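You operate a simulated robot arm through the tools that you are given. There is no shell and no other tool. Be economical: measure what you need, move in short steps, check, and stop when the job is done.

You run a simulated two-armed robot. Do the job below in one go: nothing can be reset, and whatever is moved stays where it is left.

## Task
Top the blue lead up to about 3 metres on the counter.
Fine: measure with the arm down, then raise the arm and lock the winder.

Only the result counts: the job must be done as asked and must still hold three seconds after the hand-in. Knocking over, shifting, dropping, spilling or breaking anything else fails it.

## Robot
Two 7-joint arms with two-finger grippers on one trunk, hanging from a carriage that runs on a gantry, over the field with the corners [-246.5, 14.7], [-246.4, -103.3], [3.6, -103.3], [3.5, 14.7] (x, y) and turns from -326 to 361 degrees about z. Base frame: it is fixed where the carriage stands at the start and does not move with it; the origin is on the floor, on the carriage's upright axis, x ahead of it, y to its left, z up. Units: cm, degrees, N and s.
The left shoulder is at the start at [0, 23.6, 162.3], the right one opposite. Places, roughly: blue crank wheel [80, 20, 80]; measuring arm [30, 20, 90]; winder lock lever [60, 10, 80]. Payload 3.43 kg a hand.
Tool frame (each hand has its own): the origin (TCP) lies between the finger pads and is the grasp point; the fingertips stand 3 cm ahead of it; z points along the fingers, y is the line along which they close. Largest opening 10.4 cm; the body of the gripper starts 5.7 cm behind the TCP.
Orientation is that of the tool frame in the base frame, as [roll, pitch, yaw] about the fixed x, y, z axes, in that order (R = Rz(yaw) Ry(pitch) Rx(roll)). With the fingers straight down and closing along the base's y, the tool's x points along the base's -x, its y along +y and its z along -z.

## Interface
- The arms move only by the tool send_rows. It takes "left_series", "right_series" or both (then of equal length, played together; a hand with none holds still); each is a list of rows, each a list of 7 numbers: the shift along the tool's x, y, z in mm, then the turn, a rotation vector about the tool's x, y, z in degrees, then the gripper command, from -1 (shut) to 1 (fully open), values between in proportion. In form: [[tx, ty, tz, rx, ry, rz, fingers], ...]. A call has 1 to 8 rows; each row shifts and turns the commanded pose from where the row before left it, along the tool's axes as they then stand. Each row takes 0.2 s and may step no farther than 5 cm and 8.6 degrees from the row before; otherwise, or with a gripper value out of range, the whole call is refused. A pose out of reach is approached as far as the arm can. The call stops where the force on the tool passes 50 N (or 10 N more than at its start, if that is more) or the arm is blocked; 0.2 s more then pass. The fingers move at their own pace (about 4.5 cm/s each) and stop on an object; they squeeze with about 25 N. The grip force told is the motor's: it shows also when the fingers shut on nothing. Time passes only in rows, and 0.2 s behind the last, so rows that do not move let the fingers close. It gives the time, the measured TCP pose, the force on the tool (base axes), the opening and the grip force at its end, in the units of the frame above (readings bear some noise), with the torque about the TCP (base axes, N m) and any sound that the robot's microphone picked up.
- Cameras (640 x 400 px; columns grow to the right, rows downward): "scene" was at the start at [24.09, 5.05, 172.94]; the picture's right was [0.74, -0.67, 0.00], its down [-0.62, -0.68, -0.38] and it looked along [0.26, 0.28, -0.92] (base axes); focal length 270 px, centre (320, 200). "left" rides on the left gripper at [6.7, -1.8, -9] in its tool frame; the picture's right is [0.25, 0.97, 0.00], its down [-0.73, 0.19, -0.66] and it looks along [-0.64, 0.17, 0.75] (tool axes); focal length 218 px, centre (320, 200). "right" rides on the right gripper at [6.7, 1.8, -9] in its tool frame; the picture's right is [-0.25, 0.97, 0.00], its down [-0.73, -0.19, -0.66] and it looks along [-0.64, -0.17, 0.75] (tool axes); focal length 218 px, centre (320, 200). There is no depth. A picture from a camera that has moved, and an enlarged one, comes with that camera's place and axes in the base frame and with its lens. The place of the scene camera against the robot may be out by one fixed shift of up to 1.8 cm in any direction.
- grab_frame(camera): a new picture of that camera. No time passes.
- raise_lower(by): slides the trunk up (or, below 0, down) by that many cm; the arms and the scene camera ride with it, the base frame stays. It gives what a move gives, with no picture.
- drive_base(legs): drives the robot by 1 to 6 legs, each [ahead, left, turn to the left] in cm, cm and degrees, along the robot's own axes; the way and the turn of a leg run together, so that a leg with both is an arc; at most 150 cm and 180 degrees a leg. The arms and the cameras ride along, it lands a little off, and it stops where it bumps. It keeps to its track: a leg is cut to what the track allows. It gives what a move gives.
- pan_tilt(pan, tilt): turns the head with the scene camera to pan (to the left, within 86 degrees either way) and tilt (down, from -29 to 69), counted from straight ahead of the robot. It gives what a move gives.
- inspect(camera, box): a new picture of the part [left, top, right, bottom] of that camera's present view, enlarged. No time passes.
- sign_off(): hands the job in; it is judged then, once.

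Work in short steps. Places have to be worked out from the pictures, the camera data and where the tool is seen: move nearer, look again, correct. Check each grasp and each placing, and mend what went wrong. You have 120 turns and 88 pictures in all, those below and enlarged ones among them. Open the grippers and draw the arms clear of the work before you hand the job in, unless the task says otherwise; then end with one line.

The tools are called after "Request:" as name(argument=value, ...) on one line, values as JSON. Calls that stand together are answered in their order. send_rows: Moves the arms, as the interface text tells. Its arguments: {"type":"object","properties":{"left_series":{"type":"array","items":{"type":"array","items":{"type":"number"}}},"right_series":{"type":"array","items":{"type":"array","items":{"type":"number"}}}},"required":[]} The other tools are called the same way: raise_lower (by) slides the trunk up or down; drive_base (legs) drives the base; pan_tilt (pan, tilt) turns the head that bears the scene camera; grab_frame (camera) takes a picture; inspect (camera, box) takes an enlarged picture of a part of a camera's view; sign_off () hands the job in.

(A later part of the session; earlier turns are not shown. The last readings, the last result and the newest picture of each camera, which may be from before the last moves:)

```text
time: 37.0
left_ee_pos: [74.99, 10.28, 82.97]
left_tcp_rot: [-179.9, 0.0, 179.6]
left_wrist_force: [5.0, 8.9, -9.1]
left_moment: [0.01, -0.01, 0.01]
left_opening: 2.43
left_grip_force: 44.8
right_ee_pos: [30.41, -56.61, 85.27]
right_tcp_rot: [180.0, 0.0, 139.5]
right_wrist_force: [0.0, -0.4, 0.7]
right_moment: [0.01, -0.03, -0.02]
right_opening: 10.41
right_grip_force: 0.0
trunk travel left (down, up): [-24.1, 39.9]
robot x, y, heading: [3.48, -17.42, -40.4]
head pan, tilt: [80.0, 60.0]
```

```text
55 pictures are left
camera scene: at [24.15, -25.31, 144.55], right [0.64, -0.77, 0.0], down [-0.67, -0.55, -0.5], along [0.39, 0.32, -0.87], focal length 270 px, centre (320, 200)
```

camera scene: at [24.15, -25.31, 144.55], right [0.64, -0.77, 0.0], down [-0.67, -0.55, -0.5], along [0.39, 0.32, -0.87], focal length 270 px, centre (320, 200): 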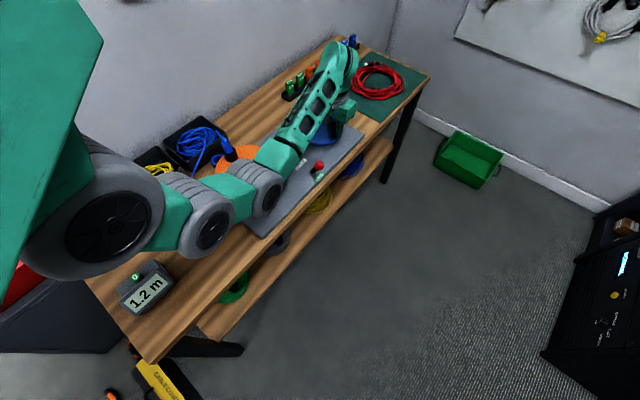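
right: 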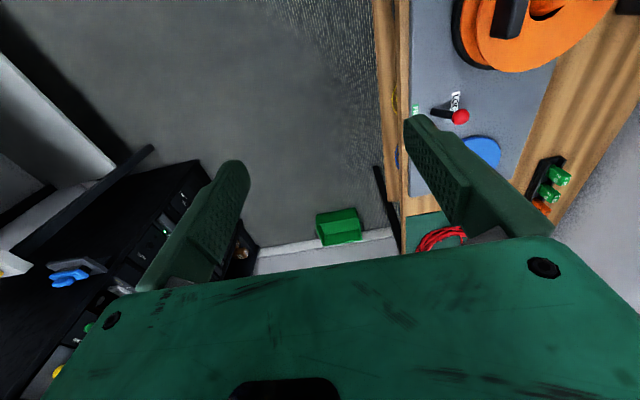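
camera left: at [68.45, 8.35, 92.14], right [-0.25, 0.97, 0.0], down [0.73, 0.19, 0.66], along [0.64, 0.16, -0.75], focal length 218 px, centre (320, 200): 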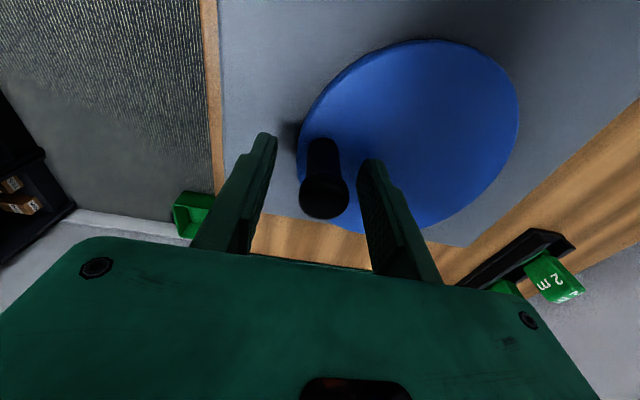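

The handle is gripped (2.4 cm opening) and the counter is in view at 1.2 m. I try a first 45° turn clockwise seen from above, the likely winding sense.

Request:
send_rows(left_series=[[10.9, -1.9, 0, 0, 0, 0, -1], [10.6, 0.3, 0, 0, 0, 0, -1], [10.4, 2.3, 0, 0, 0, 0, -1], [9.8, 4.3, 0, 0, 0, 0, -1], [0, 0, 0, 0, 0, 0, -1]])

Request:
grab_frame(camera="left")

Request:
grab_frame(camera="scene")

```text
time: 38.1
left_ee_pos: [70.85, 10.41, 83.12]
left_tcp_rot: [-179.7, -0.1, 179.7]
left_wrist_force: [0.3, -0.4, 0.0]
left_moment: [0.02, -0.03, 0.0]
left_opening: 0.0
left_grip_force: 35.1
right_ee_pos: [30.39, -56.85, 85.29]
right_tcp_rot: [-179.9, 0.0, 139.5]
right_wrist_force: [0.1, 0.7, -0.2]
right_moment: [0.01, 0.01, 0.0]
right_opening: 10.37
right_grip_force: 0.1
trunk travel left (down, up): [-24.1, 39.9]
robot x, y, heading: [3.55, -17.57, -40.6]
head pan, tilt: [80.0, 60.0]
```

```text
54 pictures are left
camera left: at [64.25, 8.78, 92.14], right [-0.25, 0.97, 0.0], down [0.73, 0.19, 0.66], along [0.64, 0.16, -0.76], focal length 218 px, centre (320, 200)
```

left: 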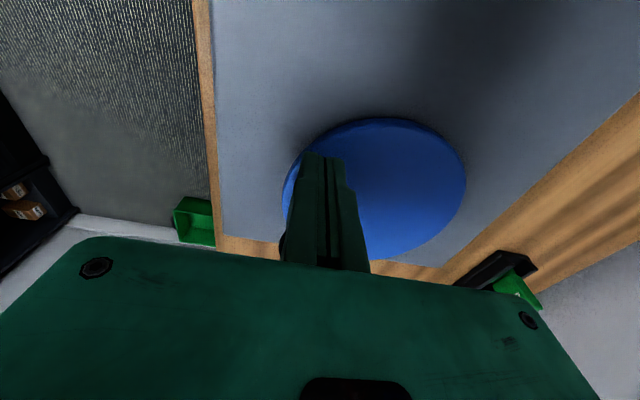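

```text
53 pictures are left
camera scene: at [24.1, -25.43, 144.56], right [0.64, -0.77, 0.0], down [-0.67, -0.55, -0.5], along [0.39, 0.32, -0.87], focal length 270 px, centre (320, 200)
```

scene: 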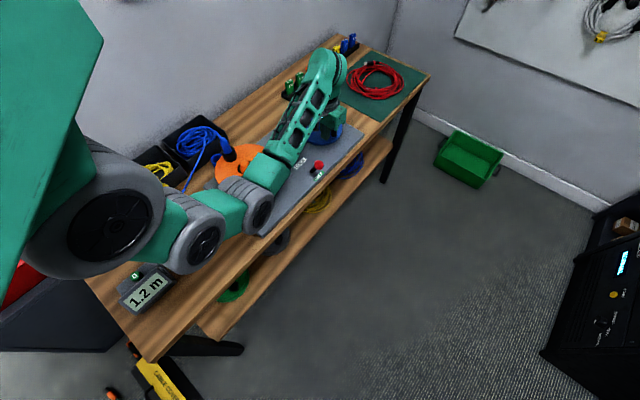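

The grip slid off sideways because the pull ran across the finger faces and the wheel resisted. I'll push along the closing axis instead, so I lift, open and turn the tool towards yaw 270.

Request:
send_rows(left_series=[[0, 0, -40, 0, 0, 0, -1], [0, 0, -40, 0, 0, 0, 0], [0, 0, 0, 0, 0, -8.5, 0], [0, 0, 0, 0, 0, -8.5, 0], [0, 0, 0, 0, 0, -8.5, 0], [0, 0, 0, 0, 0, -8.5, 0], [0, 0, 0, 0, 0, -8.5, 0], [0, 0, 0, 0, 0, -8.5, 0]])

Request:
send_rows(left_series=[[0, 0, 0, 0, 0, -8.5, 0], [0, 0, 0, 0, 0, -8.5, 0], [0, 0, 0, 0, 0, -8.5, 0], [0, 0, 0, 0, 0, -8.5, 0], [0, 0, 0, 0, 0, -5, 0]])

Request:
grab_frame(camera="left")

Request:
grab_frame(camera="scene")

```text
time: 40.0
left_ee_pos: [70.82, 10.5, 91.12]
left_tcp_rot: [180.0, 0.0, -129.3]
left_wrist_force: [-0.5, 0.5, -0.1]
left_moment: [-0.02, 0.03, 0.04]
left_opening: 5.18
left_grip_force: 0.1
right_ee_pos: [30.35, -56.82, 85.37]
right_tcp_rot: [180.0, 0.0, 139.6]
right_wrist_force: [0.3, 0.6, 0.4]
right_moment: [-0.02, 0.01, -0.01]
right_opening: 10.42
right_grip_force: 0.1
trunk travel left (down, up): [-24.1, 39.9]
robot x, y, heading: [3.71, -17.35, -40.1]
head pan, tilt: [80.0, 60.0]
```

```text
time: 41.1
left_ee_pos: [70.74, 11.47, 91.06]
left_tcp_rot: [179.9, 0.0, -101.4]
left_wrist_force: [-0.2, 0.8, -0.3]
left_moment: [-0.01, 0.0, -0.01]
left_opening: 5.2
left_grip_force: 0.1
left hand out of reach, approached as far as the arm can: row 4, 5
right_ee_pos: [30.34, -56.8, 85.27]
right_tcp_rot: [-180.0, 0.0, 139.5]
right_wrist_force: [0.7, 0.3, 0.6]
right_moment: [-0.02, 0.02, 0.02]
right_opening: 10.42
right_grip_force: 0.1
trunk travel left (down, up): [-24.1, 39.9]
robot x, y, heading: [3.87, -17.55, -40.2]
head pan, tilt: [80.0, 60.0]
```

```text
52 pictures are left
camera left: at [71.19, 4.46, 100.11], right [-1.0, -0.06, 0.0], down [-0.04, 0.75, 0.66], along [-0.04, 0.66, -0.75], focal length 218 px, centre (320, 200)
```

left: 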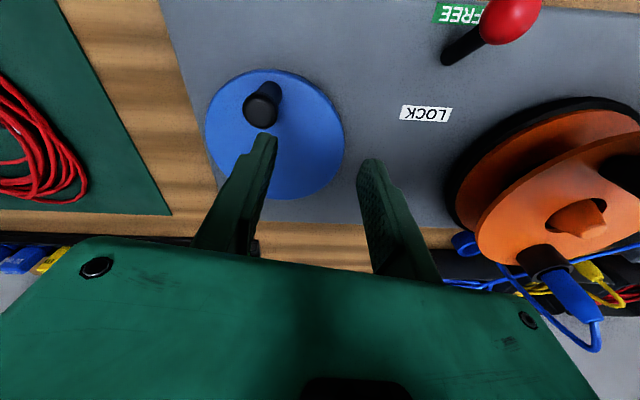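

```text
51 pictures are left
camera scene: at [24.14, -25.4, 144.56], right [0.64, -0.77, 0.0], down [-0.67, -0.55, -0.5], along [0.39, 0.32, -0.87], focal length 270 px, centre (320, 200)
```

scene: 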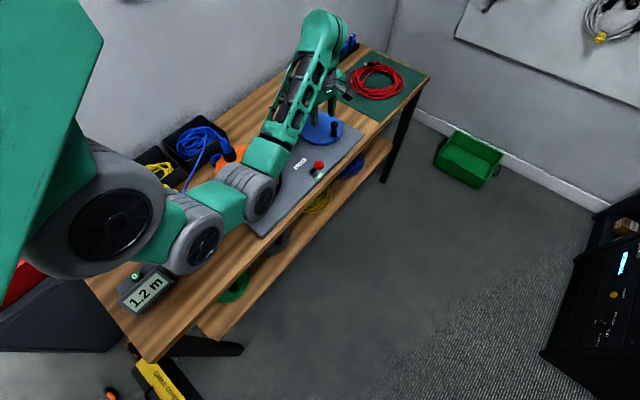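

The handle hasn't moved (75.0, 10.2), and the wrist limit is near yaw 258. Using the rim edges, the wheel centre is about (75.1, 15.5). I rotate back a little for margin and read the pose.

Request:
send_rows(left_series=[[0, 0, 0, 0, 0, 8.5, 0], [0, 0, 0, 0, 0, 8.5, 0], [0, 0, 0, 0, 0, 0, 0]])

```text
time: 42.0
left_ee_pos: [70.67, 11.45, 91.3]
left_tcp_rot: [180.0, -0.1, -118.7]
left_wrist_force: [0.3, 0.4, 1.3]
left_moment: [-0.03, 0.01, 0.0]
left_opening: 5.19
left_grip_force: 0.0
right_ee_pos: [30.32, -56.78, 85.27]
right_tcp_rot: [179.9, 0.0, 139.5]
right_wrist_force: [-0.8, 0.3, -1.0]
right_moment: [0.01, -0.03, 0.02]
right_opening: 10.42
right_grip_force: 0.1
trunk travel left (down, up): [-24.1, 39.9]
robot x, y, heading: [3.25, -17.44, -40.7]
head pan, tilt: [80.0, 60.0]
```

Yaw is 241°. I shift over the handle, add 8°, and lower 8 cm onto it.

Request:
send_rows(left_series=[[-9.8, -44, 0, 0, 0, 0, 0], [0, 0, 0, 0, 0, -8, 0], [0, 0, 0, 0, 0, 0, 0]])

Request:
grab_frame(camera="left")

```text
time: 42.8
left_ee_pos: [75.27, 10.0, 91.24]
left_tcp_rot: [180.0, 0.0, -110.3]
left_wrist_force: [0.4, -0.8, 0.2]
left_moment: [0.0, 0.02, 0.0]
left_opening: 5.19
left_grip_force: 0.2
right_ee_pos: [30.48, -56.76, 85.37]
right_tcp_rot: [-179.9, 0.0, 139.5]
right_wrist_force: [0.5, 0.0, -0.1]
right_moment: [0.01, 0.04, 0.03]
right_opening: 10.4
right_grip_force: 0.0
trunk travel left (down, up): [-24.1, 39.9]
robot x, y, heading: [3.5, -17.67, -40.3]
head pan, tilt: [80.0, 60.0]
```

```text
50 pictures are left
camera left: at [74.62, 3.05, 100.29], right [-0.99, 0.1, 0.0], down [0.08, 0.75, 0.66], along [0.07, 0.65, -0.75], focal length 218 px, centre (320, 200)
```

left: 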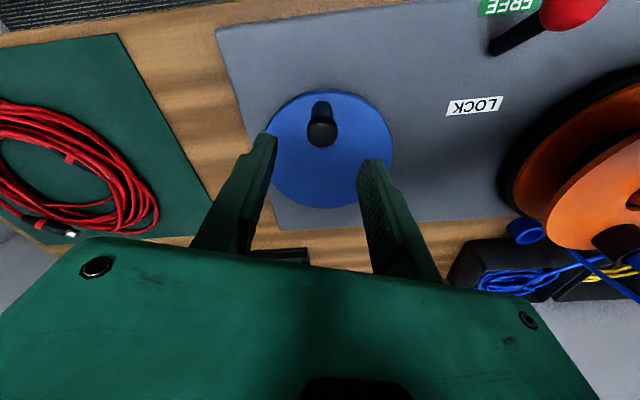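

The handle is centred under the fingers. I descend and close.

Request:
send_rows(left_series=[[0, 0, 40, 0, 0, 0, 0], [0, 0, 41, 0, 0, 0, 0], [0, 0, 0, 0, 0, 0, -1], [0, 0, 0, 0, 0, 0, -1], [0, 0, 0, 0, 0, 0, -1], [0, 0, 0, 0, 0, 0, -1]])

```text
time: 44.1
left_ee_pos: [74.41, 9.92, 89.1]
left_tcp_rot: [180.0, 0.0, -110.5]
left_wrist_force: [-0.6, 0.7, -0.6]
left_moment: [0.0, 0.04, 0.0]
left_opening: 0.0
left_grip_force: 25.1
left hand out of reach, approached as far as the arm can: row 1, 2
right_ee_pos: [30.35, -56.87, 85.29]
right_tcp_rot: [180.0, 0.0, 139.7]
right_wrist_force: [-0.1, -0.1, -0.4]
right_moment: [-0.02, 0.02, 0.0]
right_opening: 10.41
right_grip_force: 0.1
trunk travel left (down, up): [-24.1, 39.9]
robot x, y, heading: [3.15, -17.74, -40.5]
head pan, tilt: [80.0, 60.0]
```

At this yaw the arm can't get low enough. Yaw 90 gives the same closing axis and suits the wrist better, so I rise and rotate there.

Request:
send_rows(left_series=[[0, 0, -25, 0, 0, 0, 0], [0, 0, 0, 0, 0, 8.5, 0], [0, 0, 0, 0, 0, 8.5, 0], [0, 0, 0, 0, 0, 8.5, 0], [0, 0, 0, 0, 0, 8.5, 0], [0, 0, 0, 0, 0, 8.5, 0], [0, 0, 0, 0, 0, 8.5, 0], [0, 0, 0, 0, 0, 8.5, 0]])

Request:
send_rows(left_series=[[0, 0, 0, 0, 0, 8.5, 0], [0, 0, 0, 0, 0, 8.5, 0], [0, 0, 0, 0, 0, 8.5, 0], [0, 0, 0, 0, 0, 8.5, 0], [0, 0, 0, 0, 0, 8.5, 0], [0, 0, 0, 0, 0, 8.5, 0], [0, 0, 0, 0, 0, 8.5, 0], [0, 0, 0, 0, 0, 8.5, 0]])

Request:
send_rows(left_series=[[0, 0, 0, 0, 0, 8.5, 0], [0, 0, 0, 0, 0, 8.5, 0], [0, 0, 0, 0, 0, 8.5, 0], [0, 0, 0, 0, 0, 8.5, 0], [0, 0, 0, 0, 0, 0, 0]])

Request:
grab_frame(camera="left")

```text
time: 46.0
left_ee_pos: [74.31, 10.1, 91.48]
left_tcp_rot: [180.0, 0.0, -170.2]
left_wrist_force: [0.7, 0.3, -0.3]
left_moment: [0.0, -0.01, -0.02]
left_opening: 5.21
left_grip_force: 0.1
right_ee_pos: [30.41, -56.83, 85.38]
right_tcp_rot: [-179.9, -0.1, 139.6]
right_wrist_force: [-0.3, 0.0, -0.5]
right_moment: [-0.02, 0.0, -0.01]
right_opening: 10.41
right_grip_force: 0.1
trunk travel left (down, up): [-24.1, 39.9]
robot x, y, heading: [3.66, -17.95, -40.1]
head pan, tilt: [80.0, 60.0]
```

```text
time: 47.8
left_ee_pos: [74.22, 10.12, 91.51]
left_tcp_rot: [180.0, 0.0, 121.8]
left_wrist_force: [-0.3, -0.7, 0.1]
left_moment: [0.01, 0.01, -0.02]
left_opening: 5.2
left_grip_force: 0.1
right_ee_pos: [30.45, -56.87, 85.3]
right_tcp_rot: [180.0, 0.0, 139.6]
right_wrist_force: [0.1, -1.2, -0.6]
right_moment: [0.03, 0.0, -0.01]
right_opening: 10.37
right_grip_force: 0.0
trunk travel left (down, up): [-24.1, 39.9]
robot x, y, heading: [3.56, -17.49, -40.3]
head pan, tilt: [80.0, 60.0]
```

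```text
time: 49.0
left_ee_pos: [74.33, 10.11, 91.49]
left_tcp_rot: [179.9, 0.1, 88.1]
left_wrist_force: [0.0, 0.3, -0.5]
left_moment: [0.0, -0.02, 0.0]
left_opening: 5.2
left_grip_force: 0.0
right_ee_pos: [30.35, -56.86, 85.33]
right_tcp_rot: [179.9, 0.0, 139.6]
right_wrist_force: [0.5, -1.2, -0.3]
right_moment: [0.0, -0.02, -0.03]
right_opening: 10.41
right_grip_force: 0.1
trunk travel left (down, up): [-24.1, 39.9]
robot x, y, heading: [3.23, -17.36, -40.6]
head pan, tilt: [80.0, 60.0]
```

```text
49 pictures are left
camera left: at [72.86, 16.77, 100.41], right [0.98, 0.22, 0.0], down [0.16, -0.74, 0.66], along [0.14, -0.64, -0.75], focal length 218 px, centre (320, 200)
```

left: 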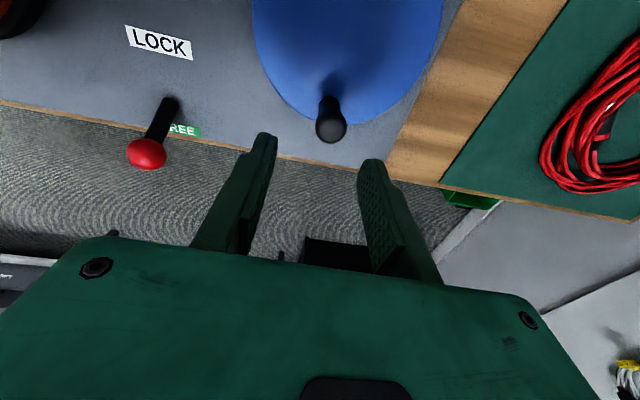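

At yaw 88 the handle is at (75.2, 10.2). I shift +0.8 cm in x, descend and close.

Request:
send_rows(left_series=[[0, 8, 0, 0, 0, 0, 0], [0, 0, 41, 0, 0, 0, 0], [0, 0, 42, 0, 0, 0, 0], [0, 0, 0, 0, 0, 0, -1], [0, 0, 0, 0, 0, 0, -1], [0, 0, 0, 0, 0, 0, -1], [0, 0, 0, 0, 0, 0, -1]])

```text
time: 50.5
left_ee_pos: [75.08, 10.2, 82.75]
left_tcp_rot: [-180.0, 0.1, 87.9]
left_wrist_force: [0.6, 1.2, -1.8]
left_moment: [0.14, -0.03, -0.03]
left_opening: 2.42
left_grip_force: 45.6
right_ee_pos: [30.4, -56.73, 85.27]
right_tcp_rot: [179.9, 0.0, 139.6]
right_wrist_force: [-0.7, -0.5, 0.3]
right_moment: [0.02, -0.01, 0.0]
right_opening: 10.4
right_grip_force: 0.1
trunk travel left (down, up): [-24.1, 39.9]
robot x, y, heading: [3.56, -17.59, -40.4]
head pan, tilt: [80.0, 60.0]
```

Gripped with the closing axis tangential. I test 25° clockwise, turning the tool with the wheel.

Request:
send_rows(left_series=[[0.4, -7.7, 0, 0, 0, 8.33, -1], [0.4, -7.7, 0, 0, 0, 8.33, -1], [0.4, -7.7, 0, 0, 0, 8.33, -1]])

Request:
inspect(camera="scene", box=[90, 240, 250, 340])

```text
time: 51.0
left_ee_pos: [75.03, 10.22, 82.93]
left_tcp_rot: [179.8, -0.2, 78.0]
left_wrist_force: [37.5, 3.7, -18.7]
left_moment: [0.38, 0.14, 0.08]
left_opening: 2.42
left_grip_force: 44.5
right_ee_pos: [31.07, -56.81, 85.36]
right_tcp_rot: [179.8, 0.2, 139.5]
right_wrist_force: [-0.1, -0.1, -1.1]
right_moment: [0.01, 0.0, 0.01]
right_opening: 10.39
right_grip_force: 0.1
trunk travel left (down, up): [-24.1, 39.9]
robot x, y, heading: [3.62, -17.33, -40.5]
head pan, tilt: [80.0, 60.0]
stopped in row 2 (left hand): the force on the tool passed its limit at 80 N (the readings are from after the stop); the commanded pose is now the measured one
```

```text
4.00 times, centred on (170, 290) of scene
camera zoom: at [24.55, -25.4, 144.63], right [0.64, -0.77, 0.0], down [-0.67, -0.55, -0.5], along [0.39, 0.32, -0.86], focal length 1079 px, centre (920, -160)
```

zoom: 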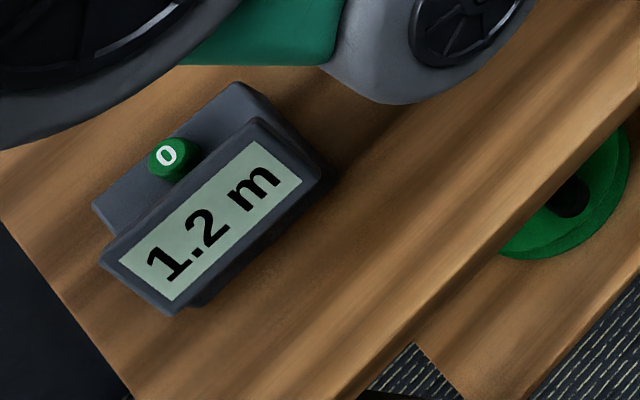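

Clockwise is blocked hard. I try counter-clockwise.

Request:
send_rows(left_series=[[2.1, 7.4, 0, 0, 0, -8.33, -1], [2.1, 7.4, 0, 0, 0, -8.33, -1], [2.1, 7.4, 0, 0, 0, -8.33, -1]])

Request:
inspect(camera="scene", box=[90, 240, 250, 340])

```text
time: 51.8
left_ee_pos: [76.97, 10.56, 82.95]
left_tcp_rot: [179.8, 0.0, 103.4]
left_wrist_force: [4.4, -7.5, 17.6]
left_moment: [-0.04, -0.18, 0.39]
left_opening: 2.44
left_grip_force: 45.5
right_ee_pos: [30.85, -56.87, 85.43]
right_tcp_rot: [179.9, 0.1, 139.4]
right_wrist_force: [0.9, -0.6, 0.7]
right_moment: [-0.01, 0.03, 0.0]
right_opening: 10.4
right_grip_force: 0.0
trunk travel left (down, up): [-24.1, 39.9]
robot x, y, heading: [3.56, -17.31, -40.7]
head pan, tilt: [80.0, 60.0]
```

```text
4.00 times, centred on (170, 290) of scene
camera zoom: at [24.35, -25.43, 144.62], right [0.64, -0.77, 0.0], down [-0.67, -0.55, -0.5], along [0.39, 0.32, -0.87], focal length 1079 px, centre (920, -160)
```

zoom: 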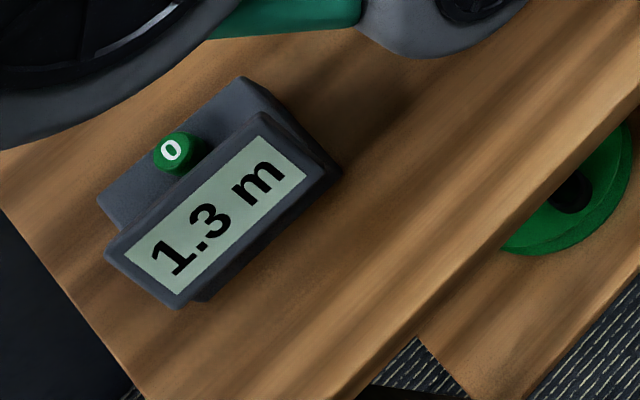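

Counter-clockwise turns freely and the counter went to 1.3 m, so that is the winding sense and drag is low. I carry on 60° without turning the tool, to see whether the grip holds.

Request:
send_rows(left_series=[[3.5, 13.4, 0, 0, 0, 0, -1], [6.9, 12.0, 0, 0, 0, 0, -1], [9.8, 9.8, 0, 0, 0, 0, -1], [12.0, 7.0, 0, 0, 0, 0, -1], [0, 0, 0, 0, 0, 0, -1]])

Request:
inspect(camera="scene", box=[90, 240, 250, 340])

Request:
grab_frame(camera="left")

```text
time: 53.0
left_ee_pos: [80.25, 15.24, 82.59]
left_tcp_rot: [-179.9, -0.3, 103.0]
left_wrist_force: [25.3, 1.6, -10.2]
left_moment: [-0.31, 0.32, -0.22]
left_opening: 2.44
left_grip_force: 45.1
right_ee_pos: [30.89, -56.79, 85.24]
right_tcp_rot: [179.9, 0.1, 139.7]
right_wrist_force: [-0.7, 1.0, -0.1]
right_moment: [0.04, -0.01, 0.0]
right_opening: 10.4
right_grip_force: 0.2
trunk travel left (down, up): [-24.1, 39.9]
robot x, y, heading: [3.7, -17.14, -40.6]
head pan, tilt: [80.0, 60.0]
```

```text
4.00 times, centred on (170, 290) of scene
camera zoom: at [24.42, -25.38, 144.58], right [0.64, -0.77, 0.0], down [-0.67, -0.55, -0.5], along [0.39, 0.32, -0.86], focal length 1079 px, centre (920, -160)
```

zoom: 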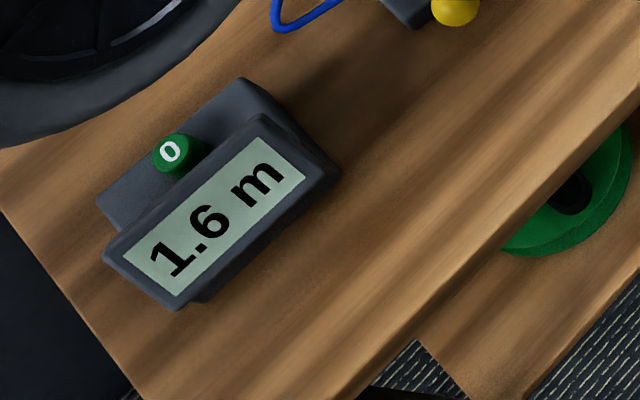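

```text
45 pictures are left
camera left: at [77.07, 21.21, 91.67], right [0.89, 0.47, 0.0], down [0.35, -0.67, 0.65], along [0.3, -0.58, -0.76], focal length 218 px, centre (320, 200)
```

left: 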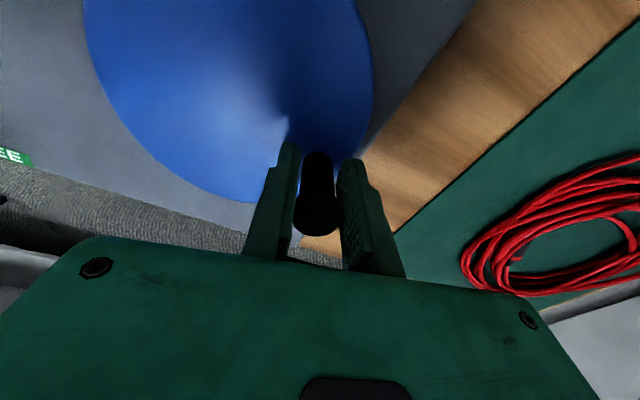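

Still gripped, and about 90° of crank gives about 0.4 m, so roughly 400° in total is needed. I continue another 60°, with a slight outward correction for the radial force.

Request:
send_rows(left_series=[[13.2, 4.1, 0, 0, 0, 0, -1], [13.8, -1.6, 0, 0, 0, 0, -1], [12.9, -5.1, 0, 0, 0, 0, -1], [11.1, -8.2, 0, 0, 0, 0, -1], [0, 0, 0, 0, 0, 0, -1]])

```text
time: 53.8
left_ee_pos: [79.96, 18.86, 82.91]
left_tcp_rot: [179.6, -0.9, 103.0]
left_wrist_force: [36.7, 25.0, -22.6]
left_moment: [-0.54, 0.39, 0.62]
left_opening: 2.29
left_grip_force: 45.2
right_ee_pos: [31.04, -56.17, 85.18]
right_tcp_rot: [179.7, 0.0, 139.5]
right_wrist_force: [-0.2, 0.3, -0.9]
right_moment: [-0.07, 0.03, 0.05]
right_opening: 10.37
right_grip_force: 0.0
trunk travel left (down, up): [-24.1, 39.9]
robot x, y, heading: [3.66, -17.42, -40.3]
head pan, tilt: [80.0, 60.0]
stopped in row 3 (left hand): the force on the tool passed its limit at 73 N (the readings are from after the stop); the commanded pose is now the measured one
```

The force rose to 73 N and the grip looks off-centre. I look before going on.

Request:
grab_frame(camera="left")

Request:
grab_frame(camera="scene")

```text
44 pictures are left
camera left: at [76.8, 24.81, 91.95], right [0.89, 0.46, 0.01], down [0.35, -0.68, 0.65], along [0.31, -0.57, -0.76], focal length 218 px, centre (320, 200)
```

left: 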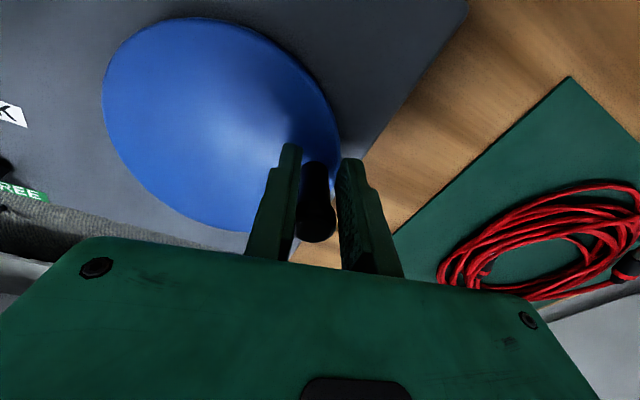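

```text
43 pictures are left
camera scene: at [24.53, -25.05, 144.56], right [0.64, -0.77, 0.0], down [-0.67, -0.55, -0.51], along [0.39, 0.32, -0.86], focal length 270 px, centre (320, 200)
```

scene: 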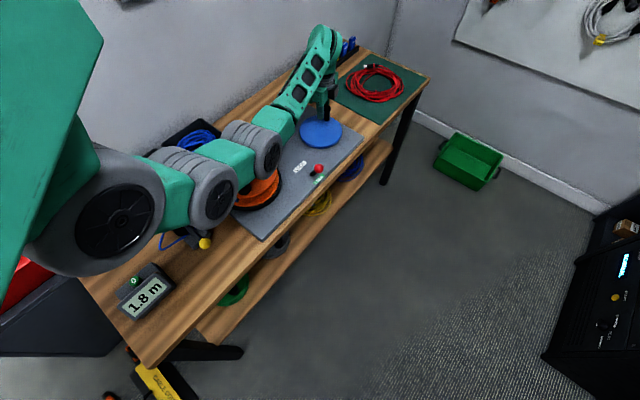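

The counter reads 1.8 m. The handle lags behind the finger centre at about (80.2, 17.5) because the push now runs along the finger faces. I open a little, recentre on the handle and rotate the tool around it to realign.

Request:
send_rows(left_series=[[0, 0, 0, 0, 0, 0, -0.2], [0, 0, 0, 0, 0, 0, -0.2], [0, 0, 0, 0, 0, 0, -0.2], [-12, 0, 0, 0, 0, 0, -0.2], [0, 0, 0, 0, 0, 0, -0.2]])

Request:
grab_frame(camera="left")

```text
time: 55.0
left_ee_pos: [79.71, 16.53, 82.59]
left_tcp_rot: [-179.9, -0.2, 102.9]
left_wrist_force: [2.2, -0.2, 0.0]
left_moment: [-0.02, 0.05, -0.04]
left_opening: 4.23
left_grip_force: 1.1
right_ee_pos: [30.47, -56.84, 85.31]
right_tcp_rot: [179.9, 0.0, 139.4]
right_wrist_force: [-0.3, 0.4, -0.5]
right_moment: [-0.01, 0.03, 0.0]
right_opening: 10.39
right_grip_force: 0.1
trunk travel left (down, up): [-24.1, 39.9]
robot x, y, heading: [3.6, -17.45, -40.9]
head pan, tilt: [80.0, 60.0]
```

```text
42 pictures are left
camera left: at [76.5, 22.69, 91.55], right [0.89, 0.46, 0.0], down [0.35, -0.67, 0.65], along [0.3, -0.58, -0.76], focal length 218 px, centre (320, 200)
```

left: 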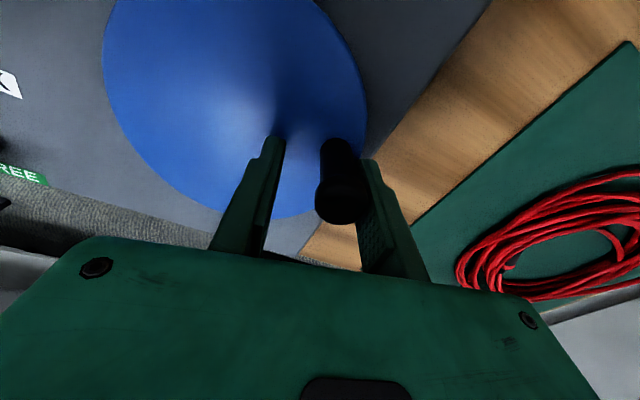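

The handle is near (80.4, 17.1). I centre on it and start rotating the tool.

Request:
send_rows(left_series=[[4, 7, 0, 0, 0, 0, -0.2], [0, 0, 0, 0, 0, -8.5, -0.2], [0, 0, 0, 0, 0, -8.5, -0.2], [0, 0, 0, 0, 0, -8.5, -0.2], [0, 0, 0, 0, 0, -8.5, -0.2], [0, 0, 0, 0, 0, -8.5, -0.2], [0, 0, 0, 0, 0, -8.5, -0.2], [0, 0, 0, 0, 0, -8.5, -0.2]])

Request:
send_rows(left_series=[[0, 0, 0, 0, 0, -8.5, -0.2], [0, 0, 0, 0, 0, -8.5, -0.2], [0, 0, 0, 0, 0, -8.5, -0.2], [0, 0, 0, 0, 0, 0, -0.2]])

Request:
grab_frame(camera="left")

```text
time: 56.8
left_ee_pos: [80.16, 17.02, 82.37]
left_tcp_rot: [179.8, -0.3, 162.6]
left_wrist_force: [-0.2, 0.0, -0.7]
left_moment: [-0.01, 0.03, 0.0]
left_opening: 4.12
left_grip_force: 0.1
right_ee_pos: [30.5, -56.91, 85.31]
right_tcp_rot: [-180.0, -0.1, 139.5]
right_wrist_force: [0.6, 0.2, 0.3]
right_moment: [-0.02, -0.02, 0.03]
right_opening: 10.4
right_grip_force: 0.0
trunk travel left (down, up): [-24.1, 39.9]
robot x, y, heading: [3.39, -17.52, -40.5]
head pan, tilt: [80.0, 60.0]
```

```text
time: 57.8
left_ee_pos: [80.22, 17.11, 82.47]
left_tcp_rot: [179.7, 0.0, -172.0]
left_wrist_force: [-0.5, -0.3, -0.3]
left_moment: [0.03, 0.02, 0.01]
left_opening: 4.16
left_grip_force: 0.0
right_ee_pos: [30.48, -56.82, 85.4]
right_tcp_rot: [180.0, 0.0, 139.6]
right_wrist_force: [0.7, 0.1, 0.2]
right_moment: [-0.01, -0.02, -0.01]
right_opening: 10.38
right_grip_force: 0.1
trunk travel left (down, up): [-24.1, 39.9]
robot x, y, heading: [3.4, -17.78, -40.5]
head pan, tilt: [80.0, 60.0]
```

```text
41 pictures are left
camera left: at [73.92, 14.45, 91.5], right [-0.39, 0.92, 0.0], down [0.7, 0.29, 0.66], along [0.6, 0.26, -0.75], focal length 218 px, centre (320, 200)
```

left: 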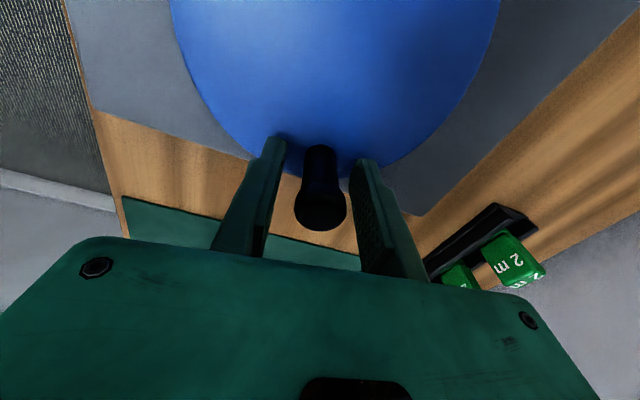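

The handle is now centred between the fingers with the push nearly tangential. Refit gives centre about (75.1, 15.8) and r about 5.6. I close and crank 60° with the tool turning along.

Request:
send_rows(left_series=[[0, 0, 0, 0, 0, 0, -1], [0, 0, 0, 0, 0, 0, -1], [0, 0, 0, 0, 0, 0, -1], [2.1, 9.5, 0, 0, 0, -8, -1], [2.4, 9.45, 0, 0, 0, -8, -1], [2.8, 9.4, 0, 0, 0, -8, -1], [0, 0, 0, 0, 0, 0, -1]])

```text
time: 59.4
left_ee_pos: [78.54, 19.88, 82.53]
left_tcp_rot: [179.6, 0.0, -147.9]
left_wrist_force: [-5.9, 0.6, 4.4]
left_moment: [-0.35, 0.37, -0.2]
left_opening: 2.45
left_grip_force: 44.6
right_ee_pos: [30.37, -56.73, 85.28]
right_tcp_rot: [179.9, 0.1, 139.5]
right_wrist_force: [1.1, -0.1, 0.2]
right_moment: [0.0, 0.01, 0.0]
right_opening: 10.38
right_grip_force: 0.1
trunk travel left (down, up): [-24.1, 39.9]
robot x, y, heading: [3.37, -17.28, -40.4]
head pan, tilt: [80.0, 60.0]
```

Smooth, with low force. I continue 30° and check the counter.

Request:
send_rows(left_series=[[3.8, 9.0, 0, 0, 0, -8, -1], [4.1, 8.85, 0, 0, 0, -8, -1], [4.4, 8.7, 0, 0, 0, -8, -1], [0, 0, 0, 0, 0, 0, -1]])

Request:
grab_frame(camera="scene")

```text
time: 60.4
left_ee_pos: [76.0, 20.94, 82.53]
left_tcp_rot: [179.7, 0.2, -123.8]
left_wrist_force: [-8.7, -1.1, 9.2]
left_moment: [0.07, -0.03, -0.39]
left_opening: 2.45
left_grip_force: 45.4
right_ee_pos: [30.25, -56.81, 85.28]
right_tcp_rot: [-180.0, 0.0, 139.5]
right_wrist_force: [-0.6, 0.4, -0.8]
right_moment: [0.0, -0.03, 0.0]
right_opening: 10.41
right_grip_force: 0.0
trunk travel left (down, up): [-24.1, 39.9]
robot x, y, heading: [3.89, -17.31, -40.6]
head pan, tilt: [80.0, 60.0]
```

```text
40 pictures are left
camera scene: at [24.04, -25.42, 144.57], right [0.64, -0.77, 0.0], down [-0.67, -0.55, -0.5], along [0.39, 0.32, -0.87], focal length 270 px, centre (320, 200)
```

scene: 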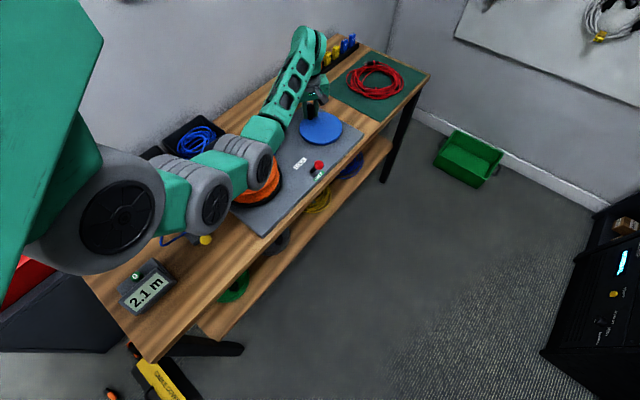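

The counter shows 2.1 m at about 80°, so about 170° remain. I take 30° more at fixed yaw, then re-orient the grip.

Request:
send_rows(left_series=[[4.6, 8.3, 0, 0, 0, 0, -1], [5.9, 7.4, 0, 0, 0, 0, -1], [7.1, 6.2, 0, 0, 0, 0, -1], [0, 0, 0, 0, 0, 0, -1]])

Request:
grab_frame(camera="left")

```text
time: 61.4
left_ee_pos: [73.46, 20.55, 82.55]
left_tcp_rot: [179.9, 0.3, -124.1]
left_wrist_force: [-3.8, -1.8, 12.2]
left_moment: [-0.51, 0.34, -0.18]
left_opening: 2.43
left_grip_force: 44.9
right_ee_pos: [30.44, -56.89, 85.17]
right_tcp_rot: [-180.0, -0.1, 139.4]
right_wrist_force: [0.0, -0.1, 0.4]
right_moment: [-0.03, 0.01, -0.03]
right_opening: 10.39
right_grip_force: 0.1
trunk travel left (down, up): [-24.1, 39.9]
robot x, y, heading: [3.37, -17.54, -40.4]
head pan, tilt: [80.0, 60.0]
```

```text
39 pictures are left
camera left: at [71.2, 14.01, 91.5], right [-0.94, 0.33, 0.0], down [0.25, 0.71, 0.66], along [0.22, 0.62, -0.75], focal length 218 px, centre (320, 200)
```

left: 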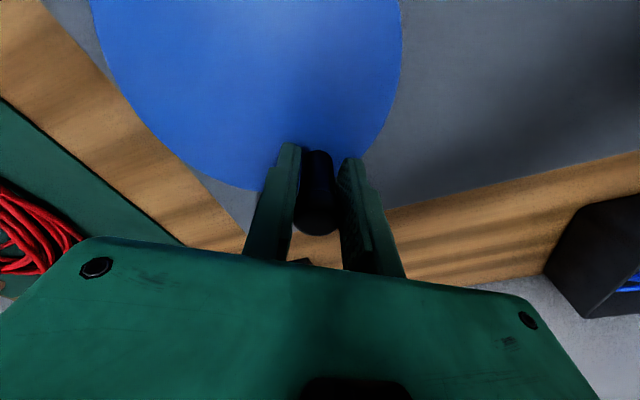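

Still held, at about 104°. I open, recentre, and rotate the tool back 136° around the handle.

Request:
send_rows(left_series=[[0, 0, 0, 0, 0, 0, -0.2], [0, 0, 0, 0, 0, 0, -0.2], [-5, 0, 0, 0, 0, 0, -0.2], [0, 0, 0, 0, 0, 8.5, -0.2], [0, 0, 0, 0, 0, 8.5, -0.2], [0, 0, 0, 0, 0, 8.5, -0.2], [0, 0, 0, 0, 0, 8.5, -0.2], [0, 0, 0, 0, 0, 8.5, -0.2]])

Request:
send_rows(left_series=[[0, 0, 0, 0, 0, 8.5, -0.2], [0, 0, 0, 0, 0, 8.5, -0.2], [0, 0, 0, 0, 0, 8.5, -0.2], [0, 0, 0, 0, 0, 8.5, -0.2], [0, 0, 0, 0, 0, 8.5, -0.2], [0, 0, 0, 0, 0, 8.5, -0.2], [0, 0, 0, 0, 0, 8.5, -0.2], [0, 0, 0, 0, 0, 8.5, -0.2]])

Request:
send_rows(left_series=[[0, 0, 0, 0, 0, 8.5, -0.2], [0, 0, 0, 0, 0, 8.5, -0.2], [0, 0, 0, 0, 0, 8.5, -0.2], [0, 0, 0, 0, 0, 0, -0.2]])

Request:
grab_frame(camera="left")

Request:
grab_frame(camera="scene")

```text
time: 63.2
left_ee_pos: [73.61, 21.04, 82.47]
left_tcp_rot: [179.7, -0.2, -166.7]
left_wrist_force: [0.3, -0.6, 0.5]
left_moment: [0.02, 0.0, -0.04]
left_opening: 4.18
left_grip_force: 0.2
right_ee_pos: [30.37, -56.94, 85.36]
right_tcp_rot: [180.0, 0.0, 139.5]
right_wrist_force: [-0.4, 0.3, 0.6]
right_moment: [-0.01, 0.02, -0.01]
right_opening: 10.39
right_grip_force: 0.2
trunk travel left (down, up): [-24.1, 39.9]
robot x, y, heading: [3.4, -17.46, -40.7]
head pan, tilt: [80.0, 60.0]
```

```text
time: 65.0
left_ee_pos: [73.54, 21.1, 82.61]
left_tcp_rot: [-180.0, -0.4, 125.3]
left_wrist_force: [-0.5, 0.2, 0.9]
left_moment: [-0.04, 0.04, 0.01]
left_opening: 4.16
left_grip_force: 0.1
right_ee_pos: [30.44, -56.88, 85.26]
right_tcp_rot: [-180.0, 0.0, 139.5]
right_wrist_force: [-0.1, -0.4, -0.8]
right_moment: [-0.01, 0.02, 0.0]
right_opening: 10.4
right_grip_force: 0.1
trunk travel left (down, up): [-24.1, 39.9]
robot x, y, heading: [3.63, -17.59, -40.8]
head pan, tilt: [80.0, 60.0]
```

```text
time: 66.0
left_ee_pos: [73.68, 21.09, 82.55]
left_tcp_rot: [-179.9, -0.3, 99.8]
left_wrist_force: [0.2, 0.1, 0.5]
left_moment: [0.03, 0.03, 0.0]
left_opening: 4.14
left_grip_force: 0.1
right_ee_pos: [30.39, -56.86, 85.32]
right_tcp_rot: [180.0, -0.1, 139.5]
right_wrist_force: [0.4, -0.1, 0.1]
right_moment: [0.02, 0.0, -0.02]
right_opening: 10.39
right_grip_force: 0.1
trunk travel left (down, up): [-24.1, 39.9]
robot x, y, heading: [3.69, -17.19, -40.3]
head pan, tilt: [80.0, 60.0]
```

```text
38 pictures are left
camera left: at [70.87, 27.33, 91.52], right [0.91, 0.41, 0.0], down [0.31, -0.69, 0.65], along [0.27, -0.59, -0.76], focal length 218 px, centre (320, 200)
```

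left: 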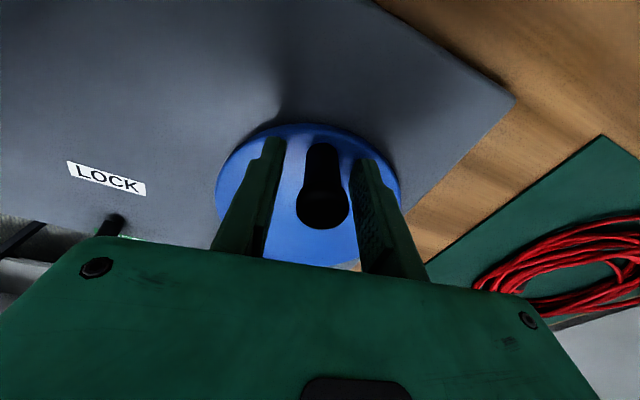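

```text
37 pictures are left
camera scene: at [24.12, -25.45, 144.56], right [0.64, -0.77, 0.0], down [-0.67, -0.55, -0.5], along [0.39, 0.32, -0.87], focal length 270 px, centre (320, 200)
```

scene: 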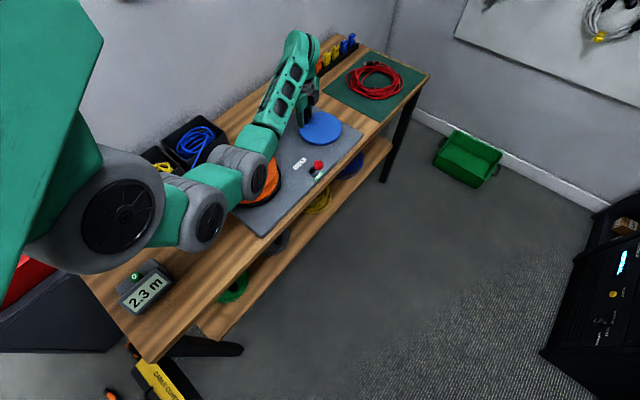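

The counter is at 2.3 m with the handle centred. I close and crank 50°.

Request:
send_rows(left_series=[[0, 0, 0, 0, 0, 0, -1], [0, 0, 0, 0, 0, 0, -1], [0, 0, 0, 0, 0, 0, -1], [-1.7, -9.45, 0, 0, 0, -8, -1], [-2.0, -9.4, 0, 0, 0, -8, -1], [-2.3, -9.3, 0, 0, 0, -8, -1], [-2.65, -9.2, 0, 0, 0, -8, -1], [-3.0, -9.1, 0, 0, 0, -8, -1]])

Request:
inspect(camera="scene", box=[90, 140, 330, 340])

```text
time: 67.8
left_ee_pos: [69.96, 18.2, 82.54]
left_tcp_rot: [180.0, -0.2, 140.1]
left_wrist_force: [-0.6, 3.2, 0.7]
left_moment: [-0.13, -0.1, 0.56]
left_opening: 2.44
left_grip_force: 45.1
right_ee_pos: [30.39, -56.88, 85.3]
right_tcp_rot: [-179.9, 0.1, 139.3]
right_wrist_force: [0.2, -0.3, -0.3]
right_moment: [-0.02, -0.04, 0.01]
right_opening: 10.41
right_grip_force: 0.1
trunk travel left (down, up): [-24.1, 39.9]
robot x, y, heading: [3.64, -17.42, -40.5]
head pan, tilt: [80.0, 60.0]
```

```text
2.00 times, centred on (210, 240) of scene
camera zoom: at [24.08, -25.45, 144.57], right [0.64, -0.77, 0.0], down [-0.67, -0.55, -0.5], along [0.39, 0.32, -0.87], focal length 540 px, centre (540, 120)
```

zoom: 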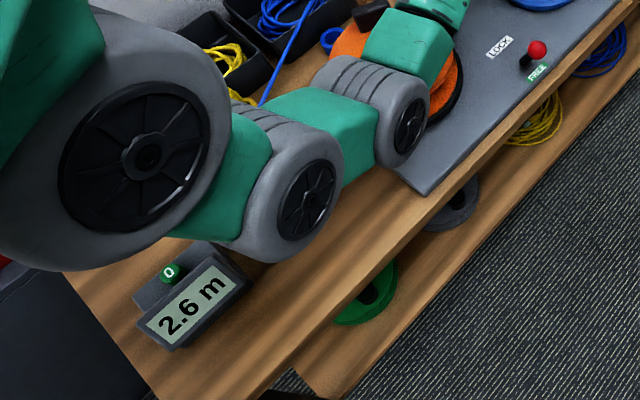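

2.6 m at about 155°. I crank another 50° and recheck.

Request:
send_rows(left_series=[[-3.3, -9.0, 0, 0, 0, -8, -1], [-3.6, -8.9, 0, 0, 0, -8, -1], [-3.9, -8.8, 0, 0, 0, -8, -1], [-4.2, -8.6, 0, 0, 0, -8, -1], [-4.5, -8.5, 0, 0, 0, -8, -1], [0, 0, 0, 0, 0, 0, -1]])

Request:
inspect(camera="scene", box=[90, 240, 250, 340])

```text
time: 69.2
left_ee_pos: [70.22, 12.9, 82.46]
left_tcp_rot: [180.0, -0.1, 179.7]
left_wrist_force: [2.8, -4.9, 6.4]
left_moment: [-0.01, 0.23, -0.34]
left_opening: 2.41
left_grip_force: 44.8
right_ee_pos: [30.42, -56.98, 85.27]
right_tcp_rot: [179.9, -0.1, 139.4]
right_wrist_force: [-0.4, 0.0, -1.1]
right_moment: [-0.02, 0.03, -0.01]
right_opening: 10.37
right_grip_force: 0.0
trunk travel left (down, up): [-24.1, 39.9]
robot x, y, heading: [3.56, -17.58, -40.6]
head pan, tilt: [80.0, 60.0]
```

```text
4.00 times, centred on (170, 290) of scene
camera zoom: at [24.19, -25.53, 144.58], right [0.63, -0.77, 0.0], down [-0.67, -0.55, -0.5], along [0.39, 0.32, -0.87], focal length 1079 px, centre (920, -160)
```

zoom: 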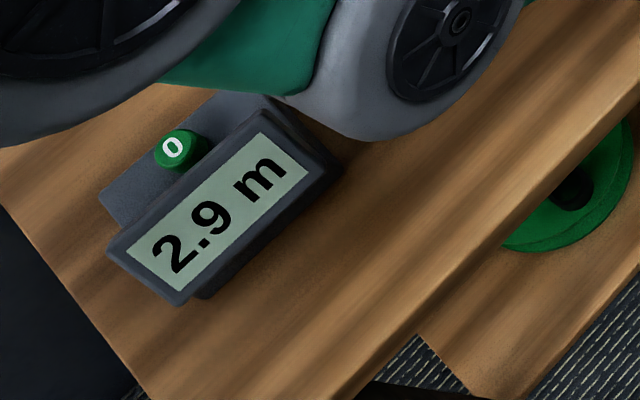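

2.9 m. About 16° more should read 3.0 m.

Request:
send_rows(left_series=[[-4.3, -6.3, 0, 0, 0, -8, -1], [-4.3, -6.3, 0, 0, 0, -8, -1], [0, 0, 0, 0, 0, 0, -1]])

Request:
inspect(camera="scene", box=[90, 240, 250, 340])

```text
time: 70.0
left_ee_pos: [71.05, 12.05, 82.5]
left_tcp_rot: [179.8, -0.3, -163.9]
left_wrist_force: [-2.6, -6.9, 7.5]
left_moment: [-0.19, 0.5, -0.14]
left_opening: 2.45
left_grip_force: 44.8
right_ee_pos: [30.4, -57.1, 85.38]
right_tcp_rot: [-179.9, 0.0, 139.4]
right_wrist_force: [0.9, 0.2, -0.1]
right_moment: [0.0, 0.0, -0.01]
right_opening: 10.39
right_grip_force: 0.1
trunk travel left (down, up): [-24.1, 39.9]
robot x, y, heading: [3.53, -17.62, -40.5]
head pan, tilt: [80.0, 60.0]
```

```text
4.00 times, centred on (170, 290) of scene
camera zoom: at [24.12, -25.52, 144.57], right [0.64, -0.77, 0.0], down [-0.67, -0.55, -0.5], along [0.39, 0.32, -0.87], focal length 1079 px, centre (920, -160)
```

zoom: 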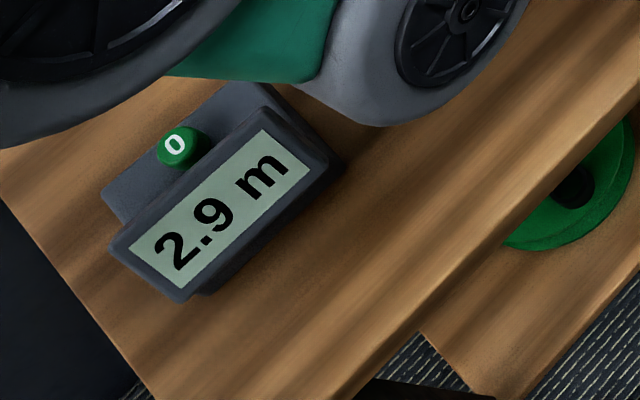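

Still 2.9. I nudge 6° at a time.

Request:
send_rows(left_series=[[-2.9, -4.9, 0, 0, 0, -5, -1], [0, 0, 0, 0, 0, 0, -1]])

Request:
inspect(camera="scene", box=[90, 240, 250, 340])

```text
time: 70.6
left_ee_pos: [71.43, 11.81, 82.42]
left_tcp_rot: [179.7, -0.1, -159.0]
left_wrist_force: [-7.2, -8.0, 10.3]
left_moment: [-0.09, 0.12, 0.02]
left_opening: 2.42
left_grip_force: 44.5
right_ee_pos: [30.33, -57.07, 85.37]
right_tcp_rot: [-180.0, 0.0, 139.5]
right_wrist_force: [-0.2, 0.2, -0.1]
right_moment: [0.01, -0.02, -0.02]
right_opening: 10.4
right_grip_force: 0.1
trunk travel left (down, up): [-24.1, 39.9]
robot x, y, heading: [3.84, -17.7, -40.6]
head pan, tilt: [80.0, 60.0]
```

```text
4.00 times, centred on (170, 290) of scene
camera zoom: at [24.09, -25.51, 144.57], right [0.64, -0.77, 0.0], down [-0.67, -0.55, -0.5], along [0.39, 0.32, -0.87], focal length 1079 px, centre (920, -160)
```

zoom: 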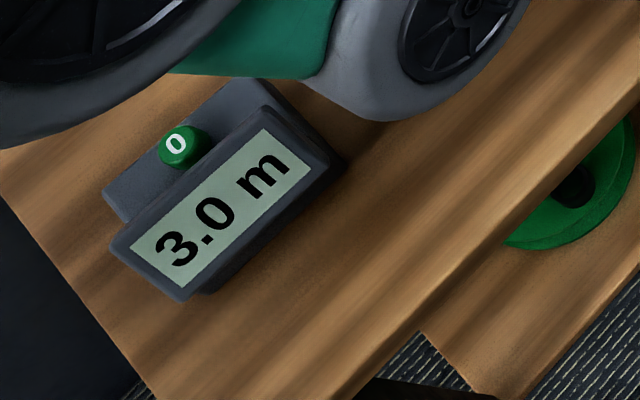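

It reads 3.0 m. A tiny nudge gives some margin over the rounding edge, then I release and rise.

Request:
send_rows(left_series=[[-2.0, -3.4, 0, 0, 0, -4, -1], [0, 0, 0, 0, 0, 0, -1], [0, 0, 0, 0, 0, 0, 0], [0, 0, 0, 0, 0, 0, 0], [0, 0, 0, 0, 0, 0, 0], [0, 0, -40, 0, 0, 0, 0], [0, 0, -40, 0, 0, 0, 0], [0, 0, 0, 0, 0, 0, 0]])

Request:
grab_frame(camera="scene")

```text
time: 72.4
left_ee_pos: [71.5, 11.27, 90.48]
left_tcp_rot: [179.7, -0.1, -155.1]
left_wrist_force: [-0.1, 0.0, -0.5]
left_moment: [0.0, -0.01, -0.01]
left_opening: 5.21
left_grip_force: 0.1
right_ee_pos: [30.35, -56.94, 85.3]
right_tcp_rot: [-179.9, 0.0, 139.5]
right_wrist_force: [0.2, 0.0, 0.6]
right_moment: [-0.01, 0.0, 0.01]
right_opening: 10.4
right_grip_force: 0.1
trunk travel left (down, up): [-24.1, 39.9]
robot x, y, heading: [3.69, -17.77, -40.5]
head pan, tilt: [80.0, 60.0]
```

```text
32 pictures are left
camera scene: at [24.1, -25.45, 144.55], right [0.64, -0.77, 0.0], down [-0.67, -0.55, -0.5], along [0.39, 0.32, -0.87], focal length 270 px, centre (320, 200)
```

scene: 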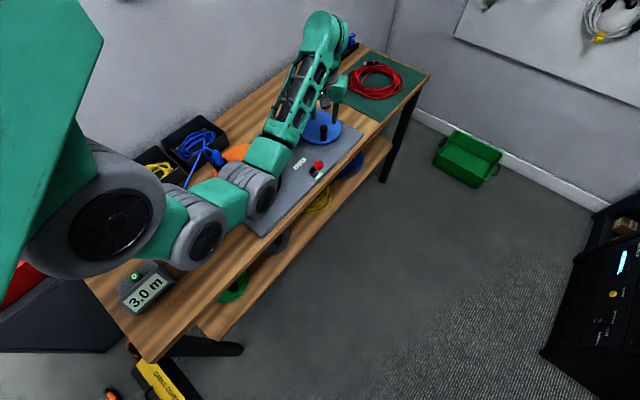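

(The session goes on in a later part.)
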